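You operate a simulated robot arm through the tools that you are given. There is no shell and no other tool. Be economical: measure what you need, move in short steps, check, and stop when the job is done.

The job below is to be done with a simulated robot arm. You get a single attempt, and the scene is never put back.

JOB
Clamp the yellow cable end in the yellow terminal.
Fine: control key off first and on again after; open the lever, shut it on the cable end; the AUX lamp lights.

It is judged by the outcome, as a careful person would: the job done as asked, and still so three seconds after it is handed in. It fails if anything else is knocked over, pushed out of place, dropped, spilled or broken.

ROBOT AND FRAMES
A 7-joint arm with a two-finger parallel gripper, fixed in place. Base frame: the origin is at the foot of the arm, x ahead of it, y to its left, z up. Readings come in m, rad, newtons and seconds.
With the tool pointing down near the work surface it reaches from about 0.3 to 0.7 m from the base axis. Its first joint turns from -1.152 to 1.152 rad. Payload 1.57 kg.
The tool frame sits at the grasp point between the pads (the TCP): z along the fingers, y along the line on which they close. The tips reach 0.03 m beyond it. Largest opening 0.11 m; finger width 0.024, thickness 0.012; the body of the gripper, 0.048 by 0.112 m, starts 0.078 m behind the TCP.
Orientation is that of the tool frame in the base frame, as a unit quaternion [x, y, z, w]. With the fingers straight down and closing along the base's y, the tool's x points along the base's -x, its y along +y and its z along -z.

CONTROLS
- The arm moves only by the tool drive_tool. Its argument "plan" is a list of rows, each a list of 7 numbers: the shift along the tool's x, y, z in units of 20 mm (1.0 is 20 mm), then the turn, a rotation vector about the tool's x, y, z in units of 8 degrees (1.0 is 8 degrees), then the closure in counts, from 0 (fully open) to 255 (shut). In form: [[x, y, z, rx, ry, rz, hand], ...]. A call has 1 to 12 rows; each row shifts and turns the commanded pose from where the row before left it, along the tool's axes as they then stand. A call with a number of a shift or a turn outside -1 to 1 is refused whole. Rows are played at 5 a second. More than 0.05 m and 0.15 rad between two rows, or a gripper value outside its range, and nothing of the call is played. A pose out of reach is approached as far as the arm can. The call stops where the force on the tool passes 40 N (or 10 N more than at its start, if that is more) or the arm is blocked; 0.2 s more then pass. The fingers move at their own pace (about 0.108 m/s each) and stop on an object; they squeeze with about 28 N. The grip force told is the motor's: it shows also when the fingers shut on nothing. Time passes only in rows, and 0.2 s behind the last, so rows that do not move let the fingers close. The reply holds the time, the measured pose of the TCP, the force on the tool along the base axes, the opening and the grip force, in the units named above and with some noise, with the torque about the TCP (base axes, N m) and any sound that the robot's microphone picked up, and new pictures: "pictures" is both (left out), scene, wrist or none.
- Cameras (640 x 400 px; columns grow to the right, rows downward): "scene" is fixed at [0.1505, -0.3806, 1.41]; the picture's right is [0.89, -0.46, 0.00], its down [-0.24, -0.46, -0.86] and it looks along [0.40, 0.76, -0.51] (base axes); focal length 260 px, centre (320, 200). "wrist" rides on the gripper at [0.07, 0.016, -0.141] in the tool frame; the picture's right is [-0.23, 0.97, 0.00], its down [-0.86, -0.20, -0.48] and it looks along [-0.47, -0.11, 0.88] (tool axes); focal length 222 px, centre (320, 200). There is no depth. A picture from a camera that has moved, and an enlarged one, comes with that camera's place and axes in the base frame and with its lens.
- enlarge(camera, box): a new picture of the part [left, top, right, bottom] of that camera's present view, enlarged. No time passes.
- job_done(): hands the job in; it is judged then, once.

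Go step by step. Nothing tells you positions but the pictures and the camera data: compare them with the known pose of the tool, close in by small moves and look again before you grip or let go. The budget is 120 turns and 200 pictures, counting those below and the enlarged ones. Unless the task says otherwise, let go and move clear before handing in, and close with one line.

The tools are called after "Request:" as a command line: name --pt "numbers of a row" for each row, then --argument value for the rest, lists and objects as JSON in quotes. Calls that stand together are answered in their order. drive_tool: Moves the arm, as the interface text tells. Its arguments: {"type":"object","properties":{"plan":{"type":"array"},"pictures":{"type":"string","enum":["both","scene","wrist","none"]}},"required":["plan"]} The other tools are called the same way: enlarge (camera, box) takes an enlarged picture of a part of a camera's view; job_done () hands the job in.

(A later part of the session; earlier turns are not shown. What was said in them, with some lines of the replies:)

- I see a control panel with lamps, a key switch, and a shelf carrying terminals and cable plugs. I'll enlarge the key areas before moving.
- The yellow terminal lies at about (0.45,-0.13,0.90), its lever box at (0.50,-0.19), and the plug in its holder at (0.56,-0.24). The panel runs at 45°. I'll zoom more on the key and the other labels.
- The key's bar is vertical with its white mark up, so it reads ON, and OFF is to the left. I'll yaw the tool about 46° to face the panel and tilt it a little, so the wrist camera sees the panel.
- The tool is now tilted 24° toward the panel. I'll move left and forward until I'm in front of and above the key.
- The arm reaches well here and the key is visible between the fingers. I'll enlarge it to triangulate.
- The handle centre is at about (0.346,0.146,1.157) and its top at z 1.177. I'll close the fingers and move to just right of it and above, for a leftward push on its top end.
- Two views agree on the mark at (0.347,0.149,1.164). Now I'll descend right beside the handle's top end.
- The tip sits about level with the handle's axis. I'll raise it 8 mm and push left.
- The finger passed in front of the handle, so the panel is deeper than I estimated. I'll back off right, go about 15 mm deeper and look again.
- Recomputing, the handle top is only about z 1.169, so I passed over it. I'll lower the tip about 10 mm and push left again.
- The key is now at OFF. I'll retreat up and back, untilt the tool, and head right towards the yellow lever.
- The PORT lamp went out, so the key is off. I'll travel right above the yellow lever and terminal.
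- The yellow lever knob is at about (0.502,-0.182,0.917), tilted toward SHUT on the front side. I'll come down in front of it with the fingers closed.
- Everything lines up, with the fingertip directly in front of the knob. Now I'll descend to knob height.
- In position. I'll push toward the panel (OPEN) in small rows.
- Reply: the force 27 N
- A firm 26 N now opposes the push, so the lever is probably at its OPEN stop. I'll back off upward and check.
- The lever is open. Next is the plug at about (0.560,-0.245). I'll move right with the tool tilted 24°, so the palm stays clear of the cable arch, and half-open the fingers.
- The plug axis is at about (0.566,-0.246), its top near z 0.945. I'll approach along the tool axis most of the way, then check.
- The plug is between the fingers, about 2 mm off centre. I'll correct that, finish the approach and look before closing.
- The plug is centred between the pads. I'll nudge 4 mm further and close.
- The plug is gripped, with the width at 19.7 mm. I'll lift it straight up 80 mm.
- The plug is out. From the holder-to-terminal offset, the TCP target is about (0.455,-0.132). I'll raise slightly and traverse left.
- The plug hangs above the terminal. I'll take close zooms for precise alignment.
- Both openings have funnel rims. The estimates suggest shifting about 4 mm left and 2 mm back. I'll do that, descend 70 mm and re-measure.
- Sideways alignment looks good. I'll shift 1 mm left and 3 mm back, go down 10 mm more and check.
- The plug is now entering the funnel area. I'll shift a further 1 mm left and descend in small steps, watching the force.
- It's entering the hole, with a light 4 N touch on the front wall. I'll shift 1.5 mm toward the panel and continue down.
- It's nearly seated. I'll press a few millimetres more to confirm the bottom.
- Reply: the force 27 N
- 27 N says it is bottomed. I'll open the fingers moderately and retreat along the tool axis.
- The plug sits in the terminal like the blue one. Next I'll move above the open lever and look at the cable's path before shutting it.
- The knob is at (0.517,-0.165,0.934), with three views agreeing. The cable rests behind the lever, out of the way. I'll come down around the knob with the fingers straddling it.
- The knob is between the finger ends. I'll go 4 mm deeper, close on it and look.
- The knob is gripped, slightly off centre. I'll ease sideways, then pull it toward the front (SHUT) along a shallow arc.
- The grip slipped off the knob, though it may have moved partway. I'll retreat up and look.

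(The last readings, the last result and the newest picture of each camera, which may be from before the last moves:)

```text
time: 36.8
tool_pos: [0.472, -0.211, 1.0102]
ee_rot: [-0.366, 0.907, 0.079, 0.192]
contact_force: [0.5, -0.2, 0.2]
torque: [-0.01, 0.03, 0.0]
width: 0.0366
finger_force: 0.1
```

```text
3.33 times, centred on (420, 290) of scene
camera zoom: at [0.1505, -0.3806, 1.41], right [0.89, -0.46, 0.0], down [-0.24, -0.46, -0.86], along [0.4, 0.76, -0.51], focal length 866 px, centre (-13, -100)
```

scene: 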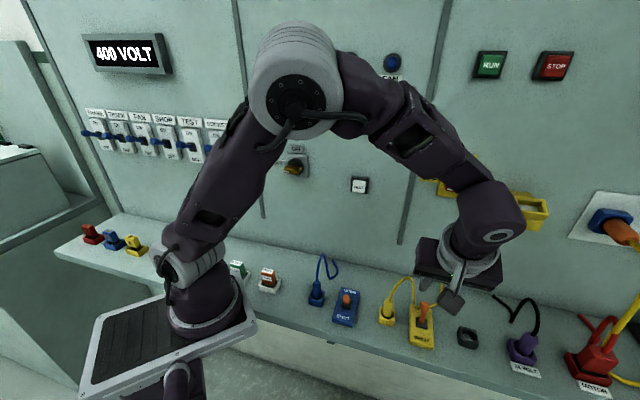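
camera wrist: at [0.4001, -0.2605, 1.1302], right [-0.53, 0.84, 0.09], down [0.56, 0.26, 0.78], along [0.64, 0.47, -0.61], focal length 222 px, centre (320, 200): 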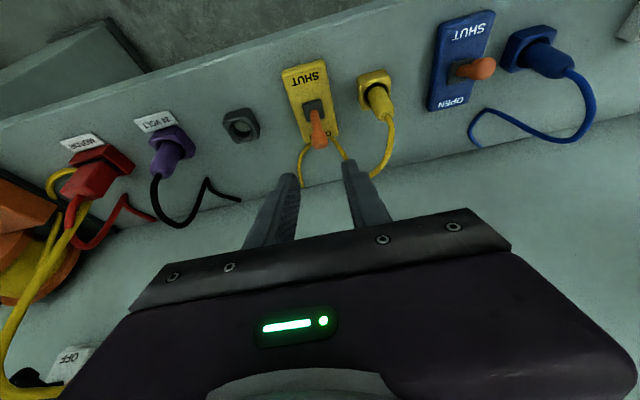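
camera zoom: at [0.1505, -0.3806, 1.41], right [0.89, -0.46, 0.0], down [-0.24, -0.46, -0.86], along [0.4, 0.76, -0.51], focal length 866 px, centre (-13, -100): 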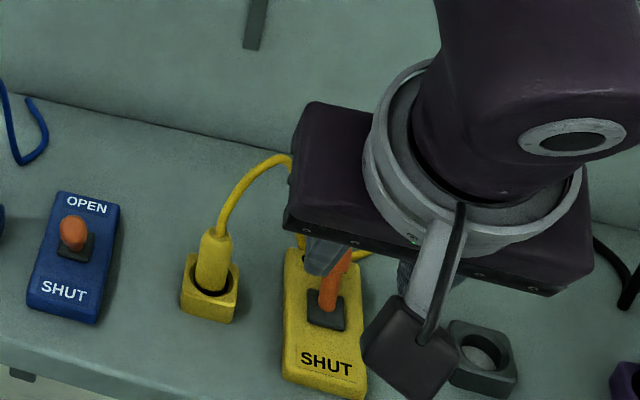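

The lever is still open. I'll push it from the panel side instead, with closed fingers and less tilt, first rising and passing over the knob.

Request:
drive_tool --pt "0 0 -1 0 1 0 255" --pt "0 -0.15 -1 0 1 0 255" --pt "-0.9 0 0.126 0 0 0 255" --pt "-0.9 0 0.126 0 0 0 255" --pt "-0.9 0 0.126 0 0 0 255" --pt "-0.9 0 0.126 0 0 0 255" --pt "-0.9 0 0.126 0 0 0 255" --pt "-0.9 0 0.126 0 0 0 255"

Request:
enlarge --camera "wrist" --box '[220, 60, 420, 210]'

Request:
enlarge --camera "scene" --box '[360, 200, 500, 340]'

```text
time: 38.6
tool_pos: [0.5433, -0.1456, 1.0472]
ee_rot: [-0.374, 0.925, 0.027, 0.064]
contact_force: [0.5, -0.4, 0.1]
torque: [-0.03, -0.02, 0.0]
width: 0.0
finger_force: 21.3
camera wrist: at [0.4682, -0.196, 1.1772], right [-0.51, 0.86, 0.03], down [0.7, 0.4, 0.59], along [0.49, 0.33, -0.81], focal length 222 px, centre (320, 200)
```

scene: 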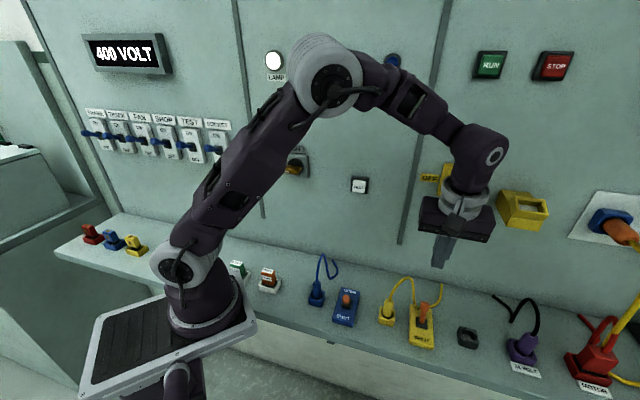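
wrist: 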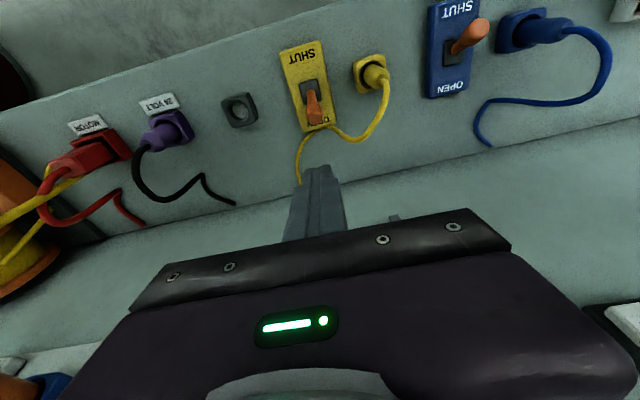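

```text
2.67 times, centred on (320, 135) of wrist
camera zoom: at [0.4682, -0.196, 1.1772], right [-0.51, 0.86, 0.03], down [0.7, 0.4, 0.59], along [0.49, 0.33, -0.81], focal length 592 px, centre (320, 373)
```

zoom: 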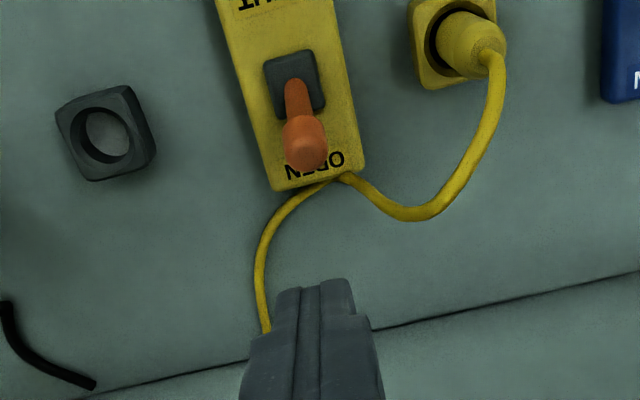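

```text
2.86 times, centred on (430, 270) of scene
camera zoom: at [0.1505, -0.3806, 1.41], right [0.89, -0.46, 0.0], down [-0.24, -0.46, -0.86], along [0.4, 0.76, -0.51], focal length 742 px, centre (6, 0)
```

zoom: 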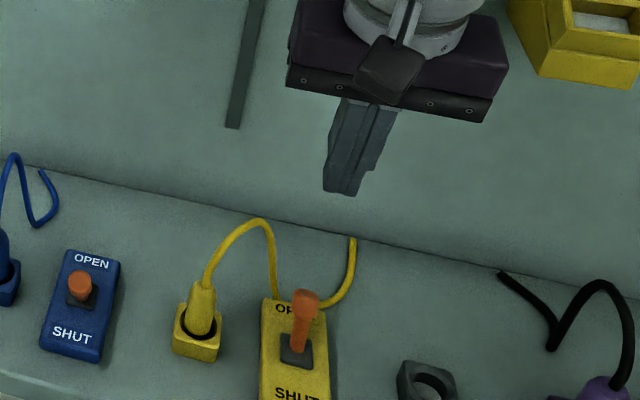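

The cable lies low on the shelf behind the lever box. I'll descend behind the knob.

Request:
drive_tool --pt "0.0 0 0.9 0 0 0 255" --pt "0.05 0 0.9 0 0 0 255" --pt "0.12 0 0.9 0 0 0 255" --pt "0.12 0 0.9 0 0 0 255" --pictures "none"

Request:
enlarge --camera "wrist" --box '[220, 60, 420, 210]'

Request:
enlarge --camera "scene" --box '[380, 240, 480, 340]'

```text
time: 39.6
tool_pos: [0.546, -0.1416, 0.9745]
ee_rot: [-0.374, 0.925, 0.027, 0.065]
contact_force: [0.2, -0.7, 0.5]
torque: [-0.01, -0.03, 0.0]
width: 0.0
finger_force: 20.6
```

```text
2.67 times, centred on (320, 135) of wrist
camera zoom: at [0.4715, -0.1929, 1.1051], right [-0.51, 0.86, 0.03], down [0.7, 0.4, 0.59], along [0.49, 0.33, -0.81], focal length 592 px, centre (320, 373)
```

zoom: 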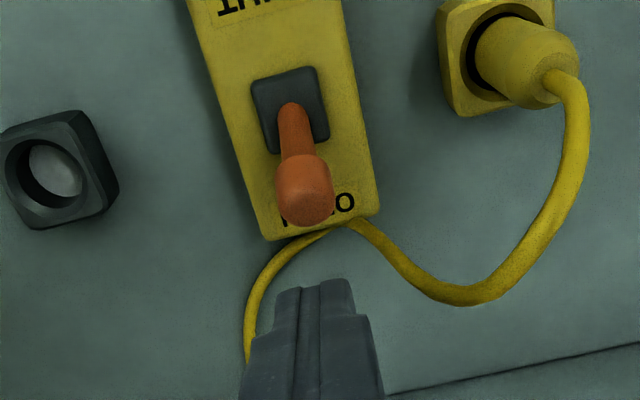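

```text
4.00 times, centred on (430, 290) of scene
camera zoom: at [0.1505, -0.3806, 1.41], right [0.89, -0.46, 0.0], down [-0.24, -0.46, -0.86], along [0.4, 0.76, -0.51], focal length 1039 px, centre (-120, -160)
```

zoom: 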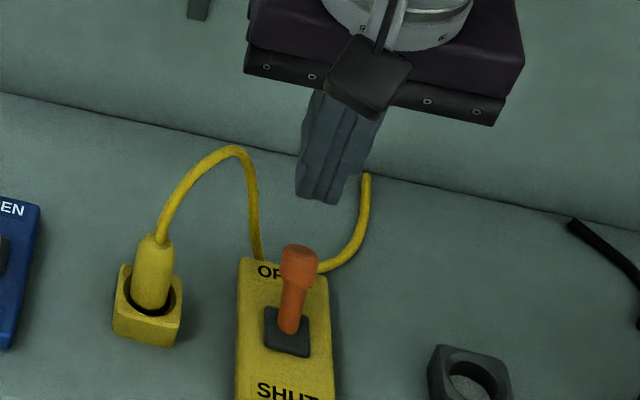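

The tip is clear behind the knob. I'll lower it and push toward SHUT in small rows.

Request:
drive_tool --pt "0.13 0 0.95 0 0 0 255" --pt "0.13 0 0.95 0 0 0 255" --pt "0.396 0 -0.056 0 0 0 255" --pt "0.396 0 -0.056 0 0 0 255" --pt "0.396 0 -0.056 0 0 0 255" --pt "0.396 0 -0.056 0 0 0 255" --pt "0.396 0 -0.056 0 0 0 255" --pictures "none"

Request:
enlarge --camera "wrist" --box '[220, 60, 420, 210]'

Request:
enlarge --camera "scene" --box '[380, 240, 480, 340]'

```text
time: 41.2
tool_pos: [0.5203, -0.1698, 0.9371]
ee_rot: [-0.375, 0.924, 0.027, 0.067]
contact_force: [12.0, 12.3, -3.1]
torque: [0.39, -0.38, 0.0]
width: 0.0002
finger_force: 21.4
```

```text
2.67 times, centred on (320, 135) of wrist
camera zoom: at [0.4445, -0.2191, 1.0666], right [-0.52, 0.86, 0.03], down [0.7, 0.4, 0.6], along [0.5, 0.33, -0.8], focal length 592 px, centre (320, 373)
```

zoom: 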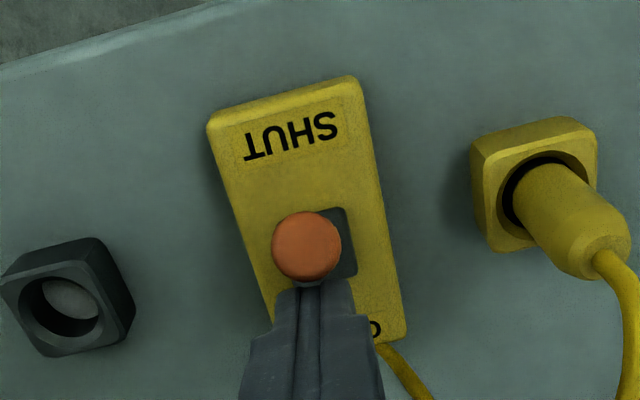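

```text
4.00 times, centred on (430, 290) of scene
camera zoom: at [0.1509, -0.3803, 1.4101], right [0.89, -0.46, 0.0], down [-0.24, -0.46, -0.86], along [0.4, 0.76, -0.51], focal length 1039 px, centre (-120, -160)
```

zoom: 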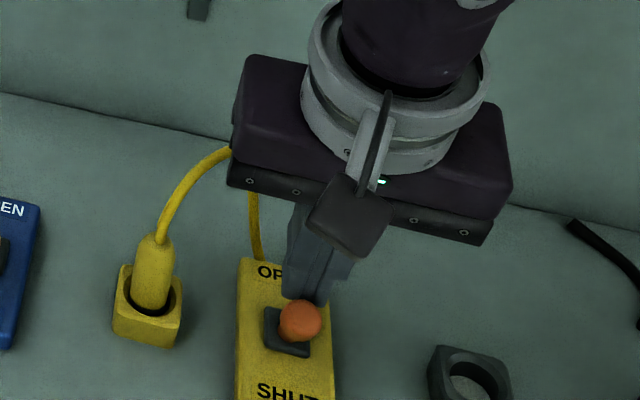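

The lever is moving toward SHUT. I'll keep pushing in small rows until it stops.

Request:
drive_tool --pt "0.3 0 -0.04 0 0 0 255" --pt "0.3 0 -0.04 0 0 0 255" --pt "0.2 0 -0.03 0 0 0 255" --pictures "none"

Request:
enlarge --camera "wrist" --box '[220, 60, 420, 210]'

```text
time: 41.6
tool_pos: [0.5193, -0.1699, 0.9365]
ee_rot: [-0.376, 0.924, 0.027, 0.071]
contact_force: [2.9, 4.8, 1.6]
torque: [0.15, -0.08, 0.02]
width: 0.0001
finger_force: 21.1
stopped in row 2: the force on the tool passed its limit at 46 N (the readings are from after the stop); the commanded pose is now the measured one
```

```text
2.67 times, centred on (320, 135) of wrist
camera zoom: at [0.443, -0.22, 1.0667], right [-0.52, 0.85, 0.03], down [0.69, 0.4, 0.6], along [0.5, 0.34, -0.8], focal length 592 px, centre (320, 373)
```

zoom: 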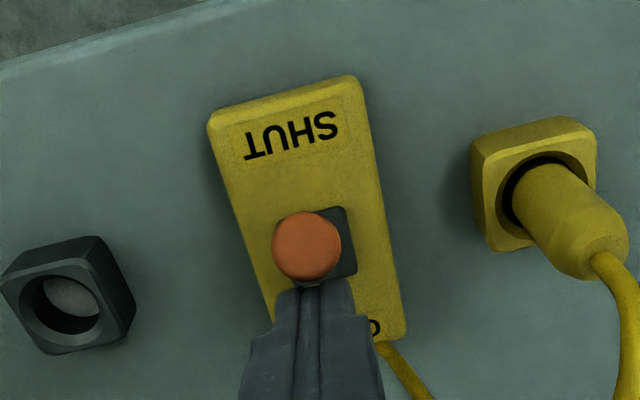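

It hit a hard stop at 46 N, so the lever should be shut. I'll retreat up and inspect.

Request:
drive_tool --pt "-0.4 0 0.05 0 0 0 255" --pt "-0.1 0 -1 0 0 0 255" --pt "-0.1 0 -1 0 0 0 255" --pt "-0.1 0 -1 0 0 0 255" --pt "-0.1 0 -1 0 0 0 255" --pt "0.5 0 -1 0 0 0 255" --pt "1 0.5 -0.5 0 0 0 255" --pt "1 1 0 0 0 0 255" --pt "1 1 0 0 0 0 255"

Request:
enlarge --camera "wrist" --box '[180, 40, 420, 190]'

Request:
enlarge --camera "scene" --box '[360, 250, 480, 350]'

```text
time: 43.6
tool_pos: [0.4339, -0.1832, 1.0377]
ee_rot: [-0.377, 0.923, 0.028, 0.07]
contact_force: [0.3, 0.2, -0.5]
torque: [0.0, 0.02, -0.01]
width: 0.0001
finger_force: 21.3
camera wrist: at [0.3574, -0.2336, 1.1663], right [-0.52, 0.85, 0.03], down [0.69, 0.4, 0.6], along [0.5, 0.34, -0.8], focal length 222 px, centre (320, 200)
```

scene: 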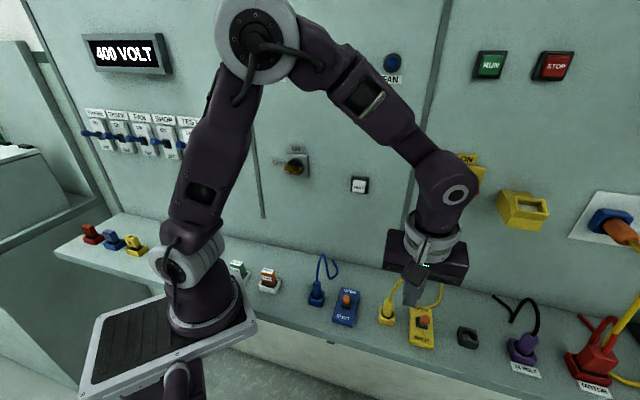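
wrist: 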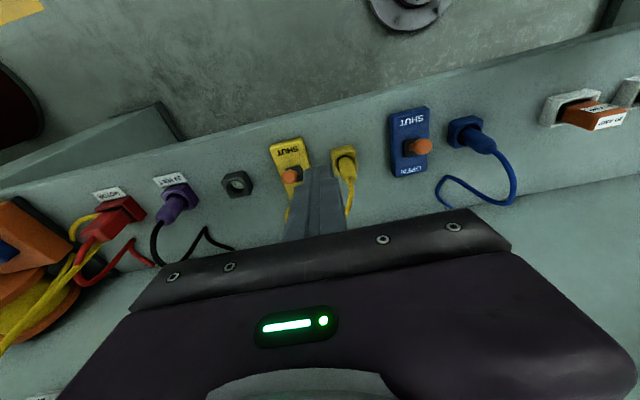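

```text
2.67 times, centred on (300, 115) of wrist
camera zoom: at [0.3574, -0.2336, 1.1663], right [-0.52, 0.85, 0.03], down [0.69, 0.4, 0.6], along [0.5, 0.34, -0.8], focal length 592 px, centre (373, 427)
```

zoom: 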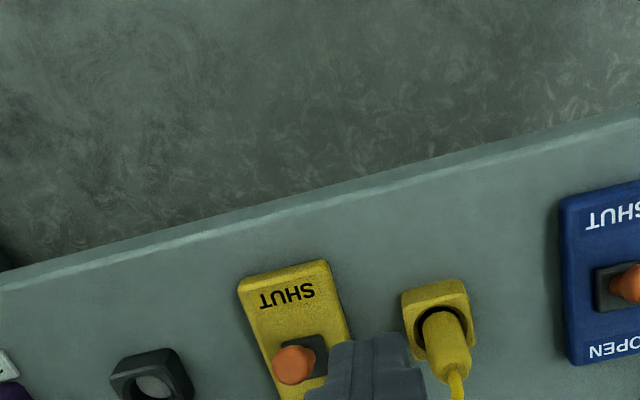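

```text
4.00 times, centred on (420, 300) of scene
camera zoom: at [0.1505, -0.3806, 1.41], right [0.89, -0.46, 0.0], down [-0.24, -0.46, -0.86], along [0.4, 0.76, -0.51], focal length 1039 px, centre (-80, -200)
```

zoom: 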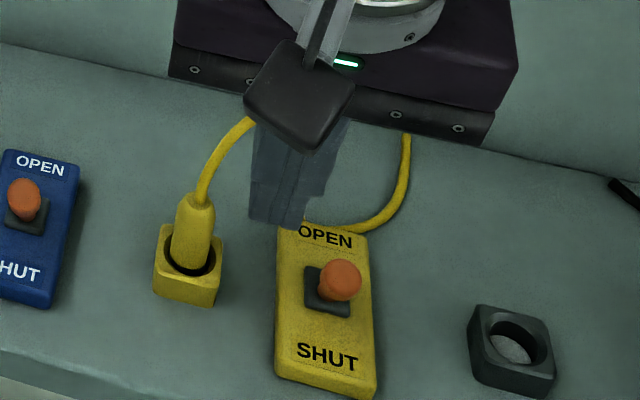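

The lever matches its original SHUT position, with the plug clamped. Now I'll go back to the key, rising and traversing left.

Request:
drive_tool --pt "0 0 -1 0 -1 0 255" --pt "-0.2 0.5 -1 0 -1 0 255" --pt "-0.36 1 -0.8 0 0 0 255" --pt "-0.36 1 -0.8 0 0 0 255" --pt "-0.36 1 -0.8 0 0 0 255" --pt "-0.36 1 -0.8 0 0 0 255" --pt "-0.36 1 -0.8 0 0 0 255" --pt "-0.36 1 -0.8 0 0 0 255" --pt "-0.36 1 -0.8 0 0 0 255" --pt "-0.36 1 -0.8 0 0 0 255" --pt "-0.36 1 -0.8 0 0 0 255" --pt "-0.36 1 -0.8 0 0 0 255" --pictures "scene"

```text
time: 46.2
tool_pos: [0.2827, -0.0353, 1.2518]
ee_rot: [-0.368, 0.905, 0.079, 0.199]
contact_force: [-0.1, -0.2, 0.2]
torque: [0.04, 0.02, -0.02]
width: 0.0001
finger_force: 20.9
```

scene: 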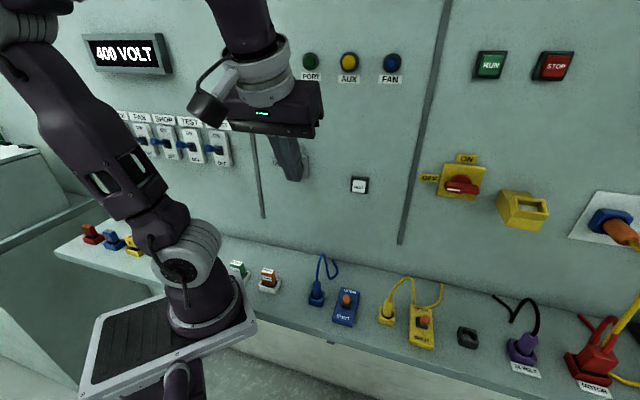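

Now I'll move in to just above the right end of the key handle.

Request:
drive_tool --pt "-0.906 0.43 0.6 0 0 0 255" --pt "-0.906 0.43 0.6 0 0 0 255" --pt "-0.906 0.43 0.6 0 0 0 255" --pt "-0.906 0.43 0.6 0 0 0 255" --pt "-0.906 0.43 0.6 0 0 0 255" --pt "-0.906 0.43 0.6 0 0 0 255" --pt "-0.906 0.43 0.6 0 0 0 255" --pt "-0.906 0.43 0.6 0 0 0 255" --pictures "none"

Request:
enlarge --camera "scene" --box '[250, 100, 350, 200]'

Request:
enlarge --camera "wrist" --box '[250, 90, 410, 210]'

```text
time: 48.0
tool_pos: [0.3584, 0.1337, 1.2259]
ee_rot: [-0.368, 0.905, 0.079, 0.198]
contact_force: [-0.6, -0.2, 0.1]
torque: [-0.01, 0.01, -0.03]
width: 0.0001
finger_force: 21.4
```

```text
4.00 times, centred on (300, 150) of scene
camera zoom: at [0.1505, -0.3806, 1.41], right [0.89, -0.46, 0.0], down [-0.24, -0.46, -0.86], along [0.4, 0.76, -0.51], focal length 1039 px, centre (400, 400)
```

zoom: 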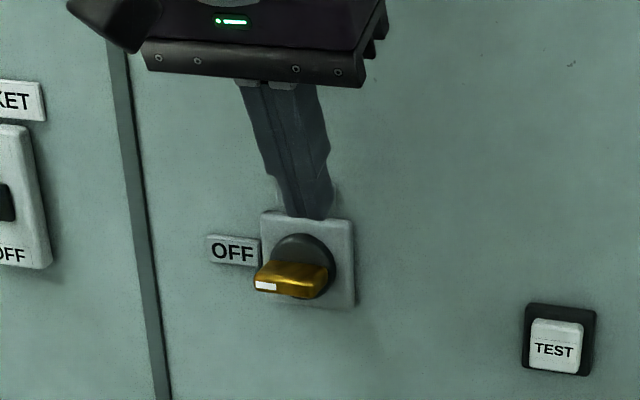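

```text
3.33 times, centred on (330, 150) of wrist
camera zoom: at [0.2589, 0.0598, 1.3244], right [-0.53, 0.84, 0.09], down [0.55, 0.26, 0.79], along [0.64, 0.47, -0.6], focal length 740 px, centre (287, 367)
```

zoom: 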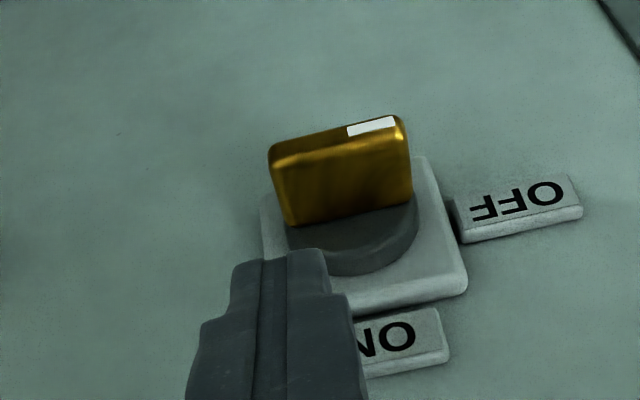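

The tip should be about 7 mm further right to act on the handle's right end. I'll shift, then press down.

Request:
drive_tool --pt "0 -0.35 0 0 0 0 255" --pt "0.417 0 0.909 0 0 0 255" --pt "0.417 0 0.909 0 0 0 255" --pt "0.2 0 0.45 0 0 0 255" --pt "0.2 0 0.45 0 0 0 255" --pictures "none"

Request:
enlarge --camera "scene" --box '[250, 100, 350, 200]'

Request:
enlarge --camera "wrist" --box '[250, 90, 410, 210]'

```text
time: 49.2
tool_pos: [0.3625, 0.1282, 1.1652]
ee_rot: [-0.369, 0.905, 0.08, 0.198]
contact_force: [0.5, 0.1, 0.4]
torque: [0.03, -0.03, -0.02]
width: 0.0
finger_force: 21.4
```

```text
4.00 times, centred on (300, 150) of scene
camera zoom: at [0.1505, -0.3806, 1.41], right [0.89, -0.46, 0.0], down [-0.24, -0.46, -0.86], along [0.4, 0.76, -0.51], focal length 1039 px, centre (400, 400)
```

zoom: 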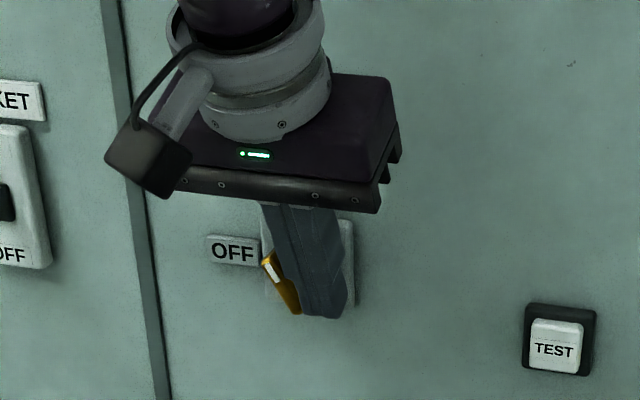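

```text
3.33 times, centred on (330, 150) of wrist
camera zoom: at [0.2634, 0.0545, 1.2647], right [-0.53, 0.84, 0.09], down [0.55, 0.26, 0.79], along [0.64, 0.47, -0.6], focal length 740 px, centre (287, 367)
```

zoom: 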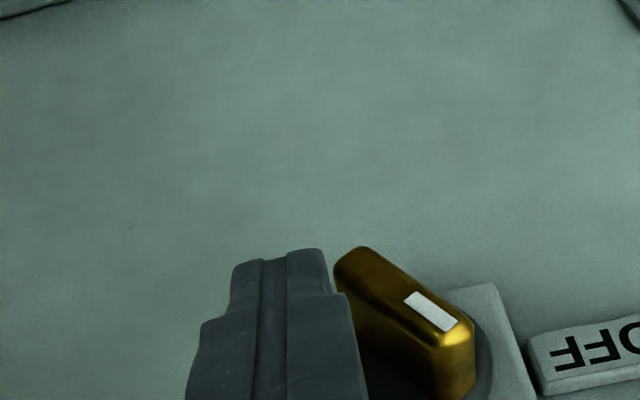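

The key is most of the way to ON. I'll push the lower end left to finish turning it upright.

Request:
drive_tool --pt "0.05 0 0.11 0 0 0 255" --pt "0 0.2 0 0 0 0 255" --pt "0 0.2 0 0 0 0 255" --pt "0 0.1 0 0 0 0 255" --pictures "none"

Request:
enlarge --camera "scene" --box '[250, 40, 400, 200]'

Request:
enlarge --camera "wrist" --box '[250, 90, 410, 210]'

```text
time: 50.2
tool_pos: [0.3557, 0.1358, 1.1628]
ee_rot: [-0.367, 0.905, 0.078, 0.198]
contact_force: [3.6, -4.1, 0.4]
torque: [-0.04, -0.07, -0.04]
width: 0.0
finger_force: 21.3
```

```text
2.50 times, centred on (325, 120) of scene
camera zoom: at [0.1506, -0.3807, 1.41], right [0.89, -0.46, 0.0], down [-0.24, -0.46, -0.86], along [0.4, 0.76, -0.51], focal length 649 px, centre (308, 400)
```

zoom: 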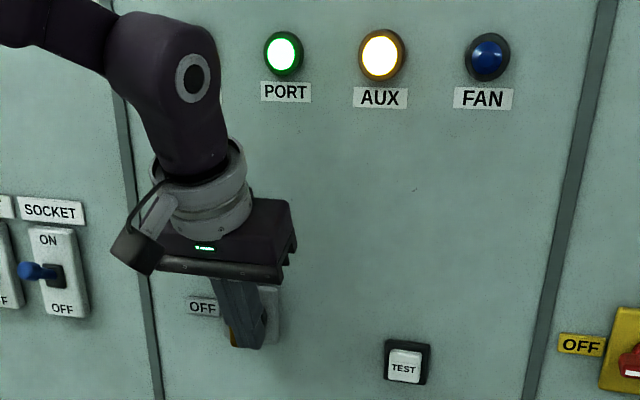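

```text
3.33 times, centred on (330, 150) of wrist
camera zoom: at [0.2564, 0.0616, 1.2623], right [-0.53, 0.84, 0.09], down [0.55, 0.26, 0.79], along [0.64, 0.47, -0.6], focal length 740 px, centre (287, 367)
```

zoom: 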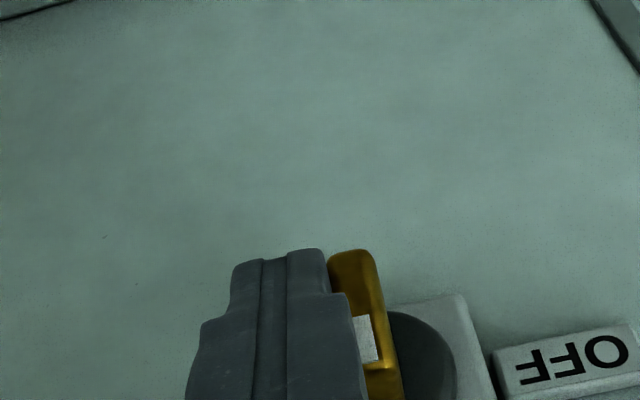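

AUX and PORT are both lit and the key is upright at ON. I'll back away to the right, then up and back, and check that the state holds.

Request:
drive_tool --pt "0 -0.5 0 0 0 0 255" --pt "0 -0.6 0 0 0 0 255" --pt "0.6 0 -0.6 0 0 0 255" --pt "0.8 0 -0.8 0 0 0 255" --pt "0.8 0 -0.8 0 0 0 255" --pt "0.8 -0.5 -0.8 0 0 0 255" --pt "0.8 -0.8 -0.5 0 0 0 255" --pt "0.8 -0.8 0 0 0 0 255" --pt "0 -0.8 0 0 0 0 255" --pt "0 0 0 0 0 0 255" --pt "0 0 0 0 0 0 255"

Request:
enlarge --camera "scene" --box '[250, 40, 400, 200]'

Request:
enlarge --camera "scene" --box '[300, 240, 500, 365]'

```text
time: 52.6
tool_pos: [0.3309, -0.0011, 1.188]
ee_rot: [-0.368, 0.905, 0.08, 0.199]
contact_force: [0.3, 0.4, 0.2]
torque: [0.03, 0.0, -0.01]
width: 0.0001
finger_force: 20.8
camera wrist: at [0.2307, -0.0745, 1.2877], right [-0.53, 0.84, 0.09], down [0.55, 0.26, 0.79], along [0.64, 0.47, -0.6], focal length 222 px, centre (320, 200)
```

scene: 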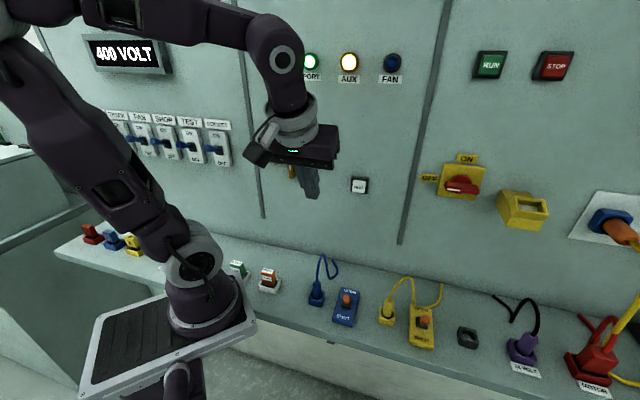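
wrist: 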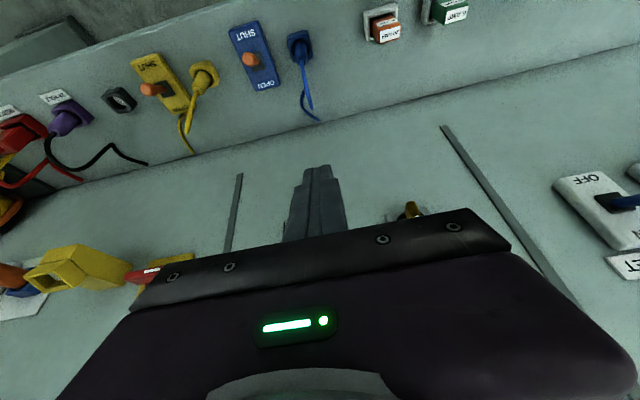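

```text
2.50 times, centred on (325, 120) of scene
camera zoom: at [0.1505, -0.3806, 1.41], right [0.89, -0.46, 0.0], down [-0.24, -0.46, -0.86], along [0.4, 0.76, -0.51], focal length 649 px, centre (308, 400)
```

zoom: 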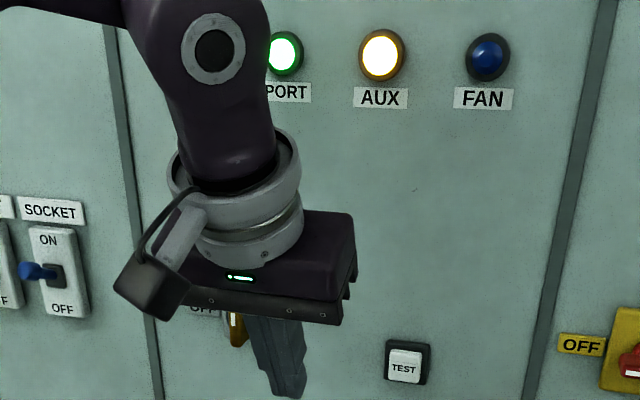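

```text
3.20 times, centred on (400, 302) of scene
camera zoom: at [0.1505, -0.3806, 1.41], right [0.89, -0.46, 0.0], down [-0.24, -0.46, -0.86], along [0.4, 0.76, -0.51], focal length 831 px, centre (64, -128)
```

zoom: 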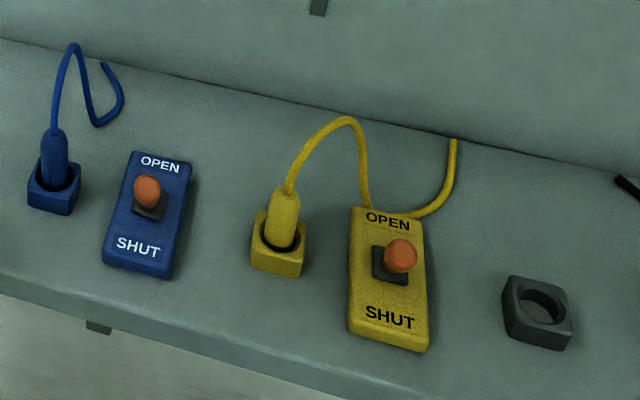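

The AUX lamp stays lit, the key is ON, the lever is shut on the seated yellow cable end, and the arm is clear. I'm handing the job in.

Request:
job_done

```text
The job is handed in.
```

The yellow cable end is clamped in the yellow terminal with its lever shut. The control key was turned off first and is on again, and the AUX lamp is lit.
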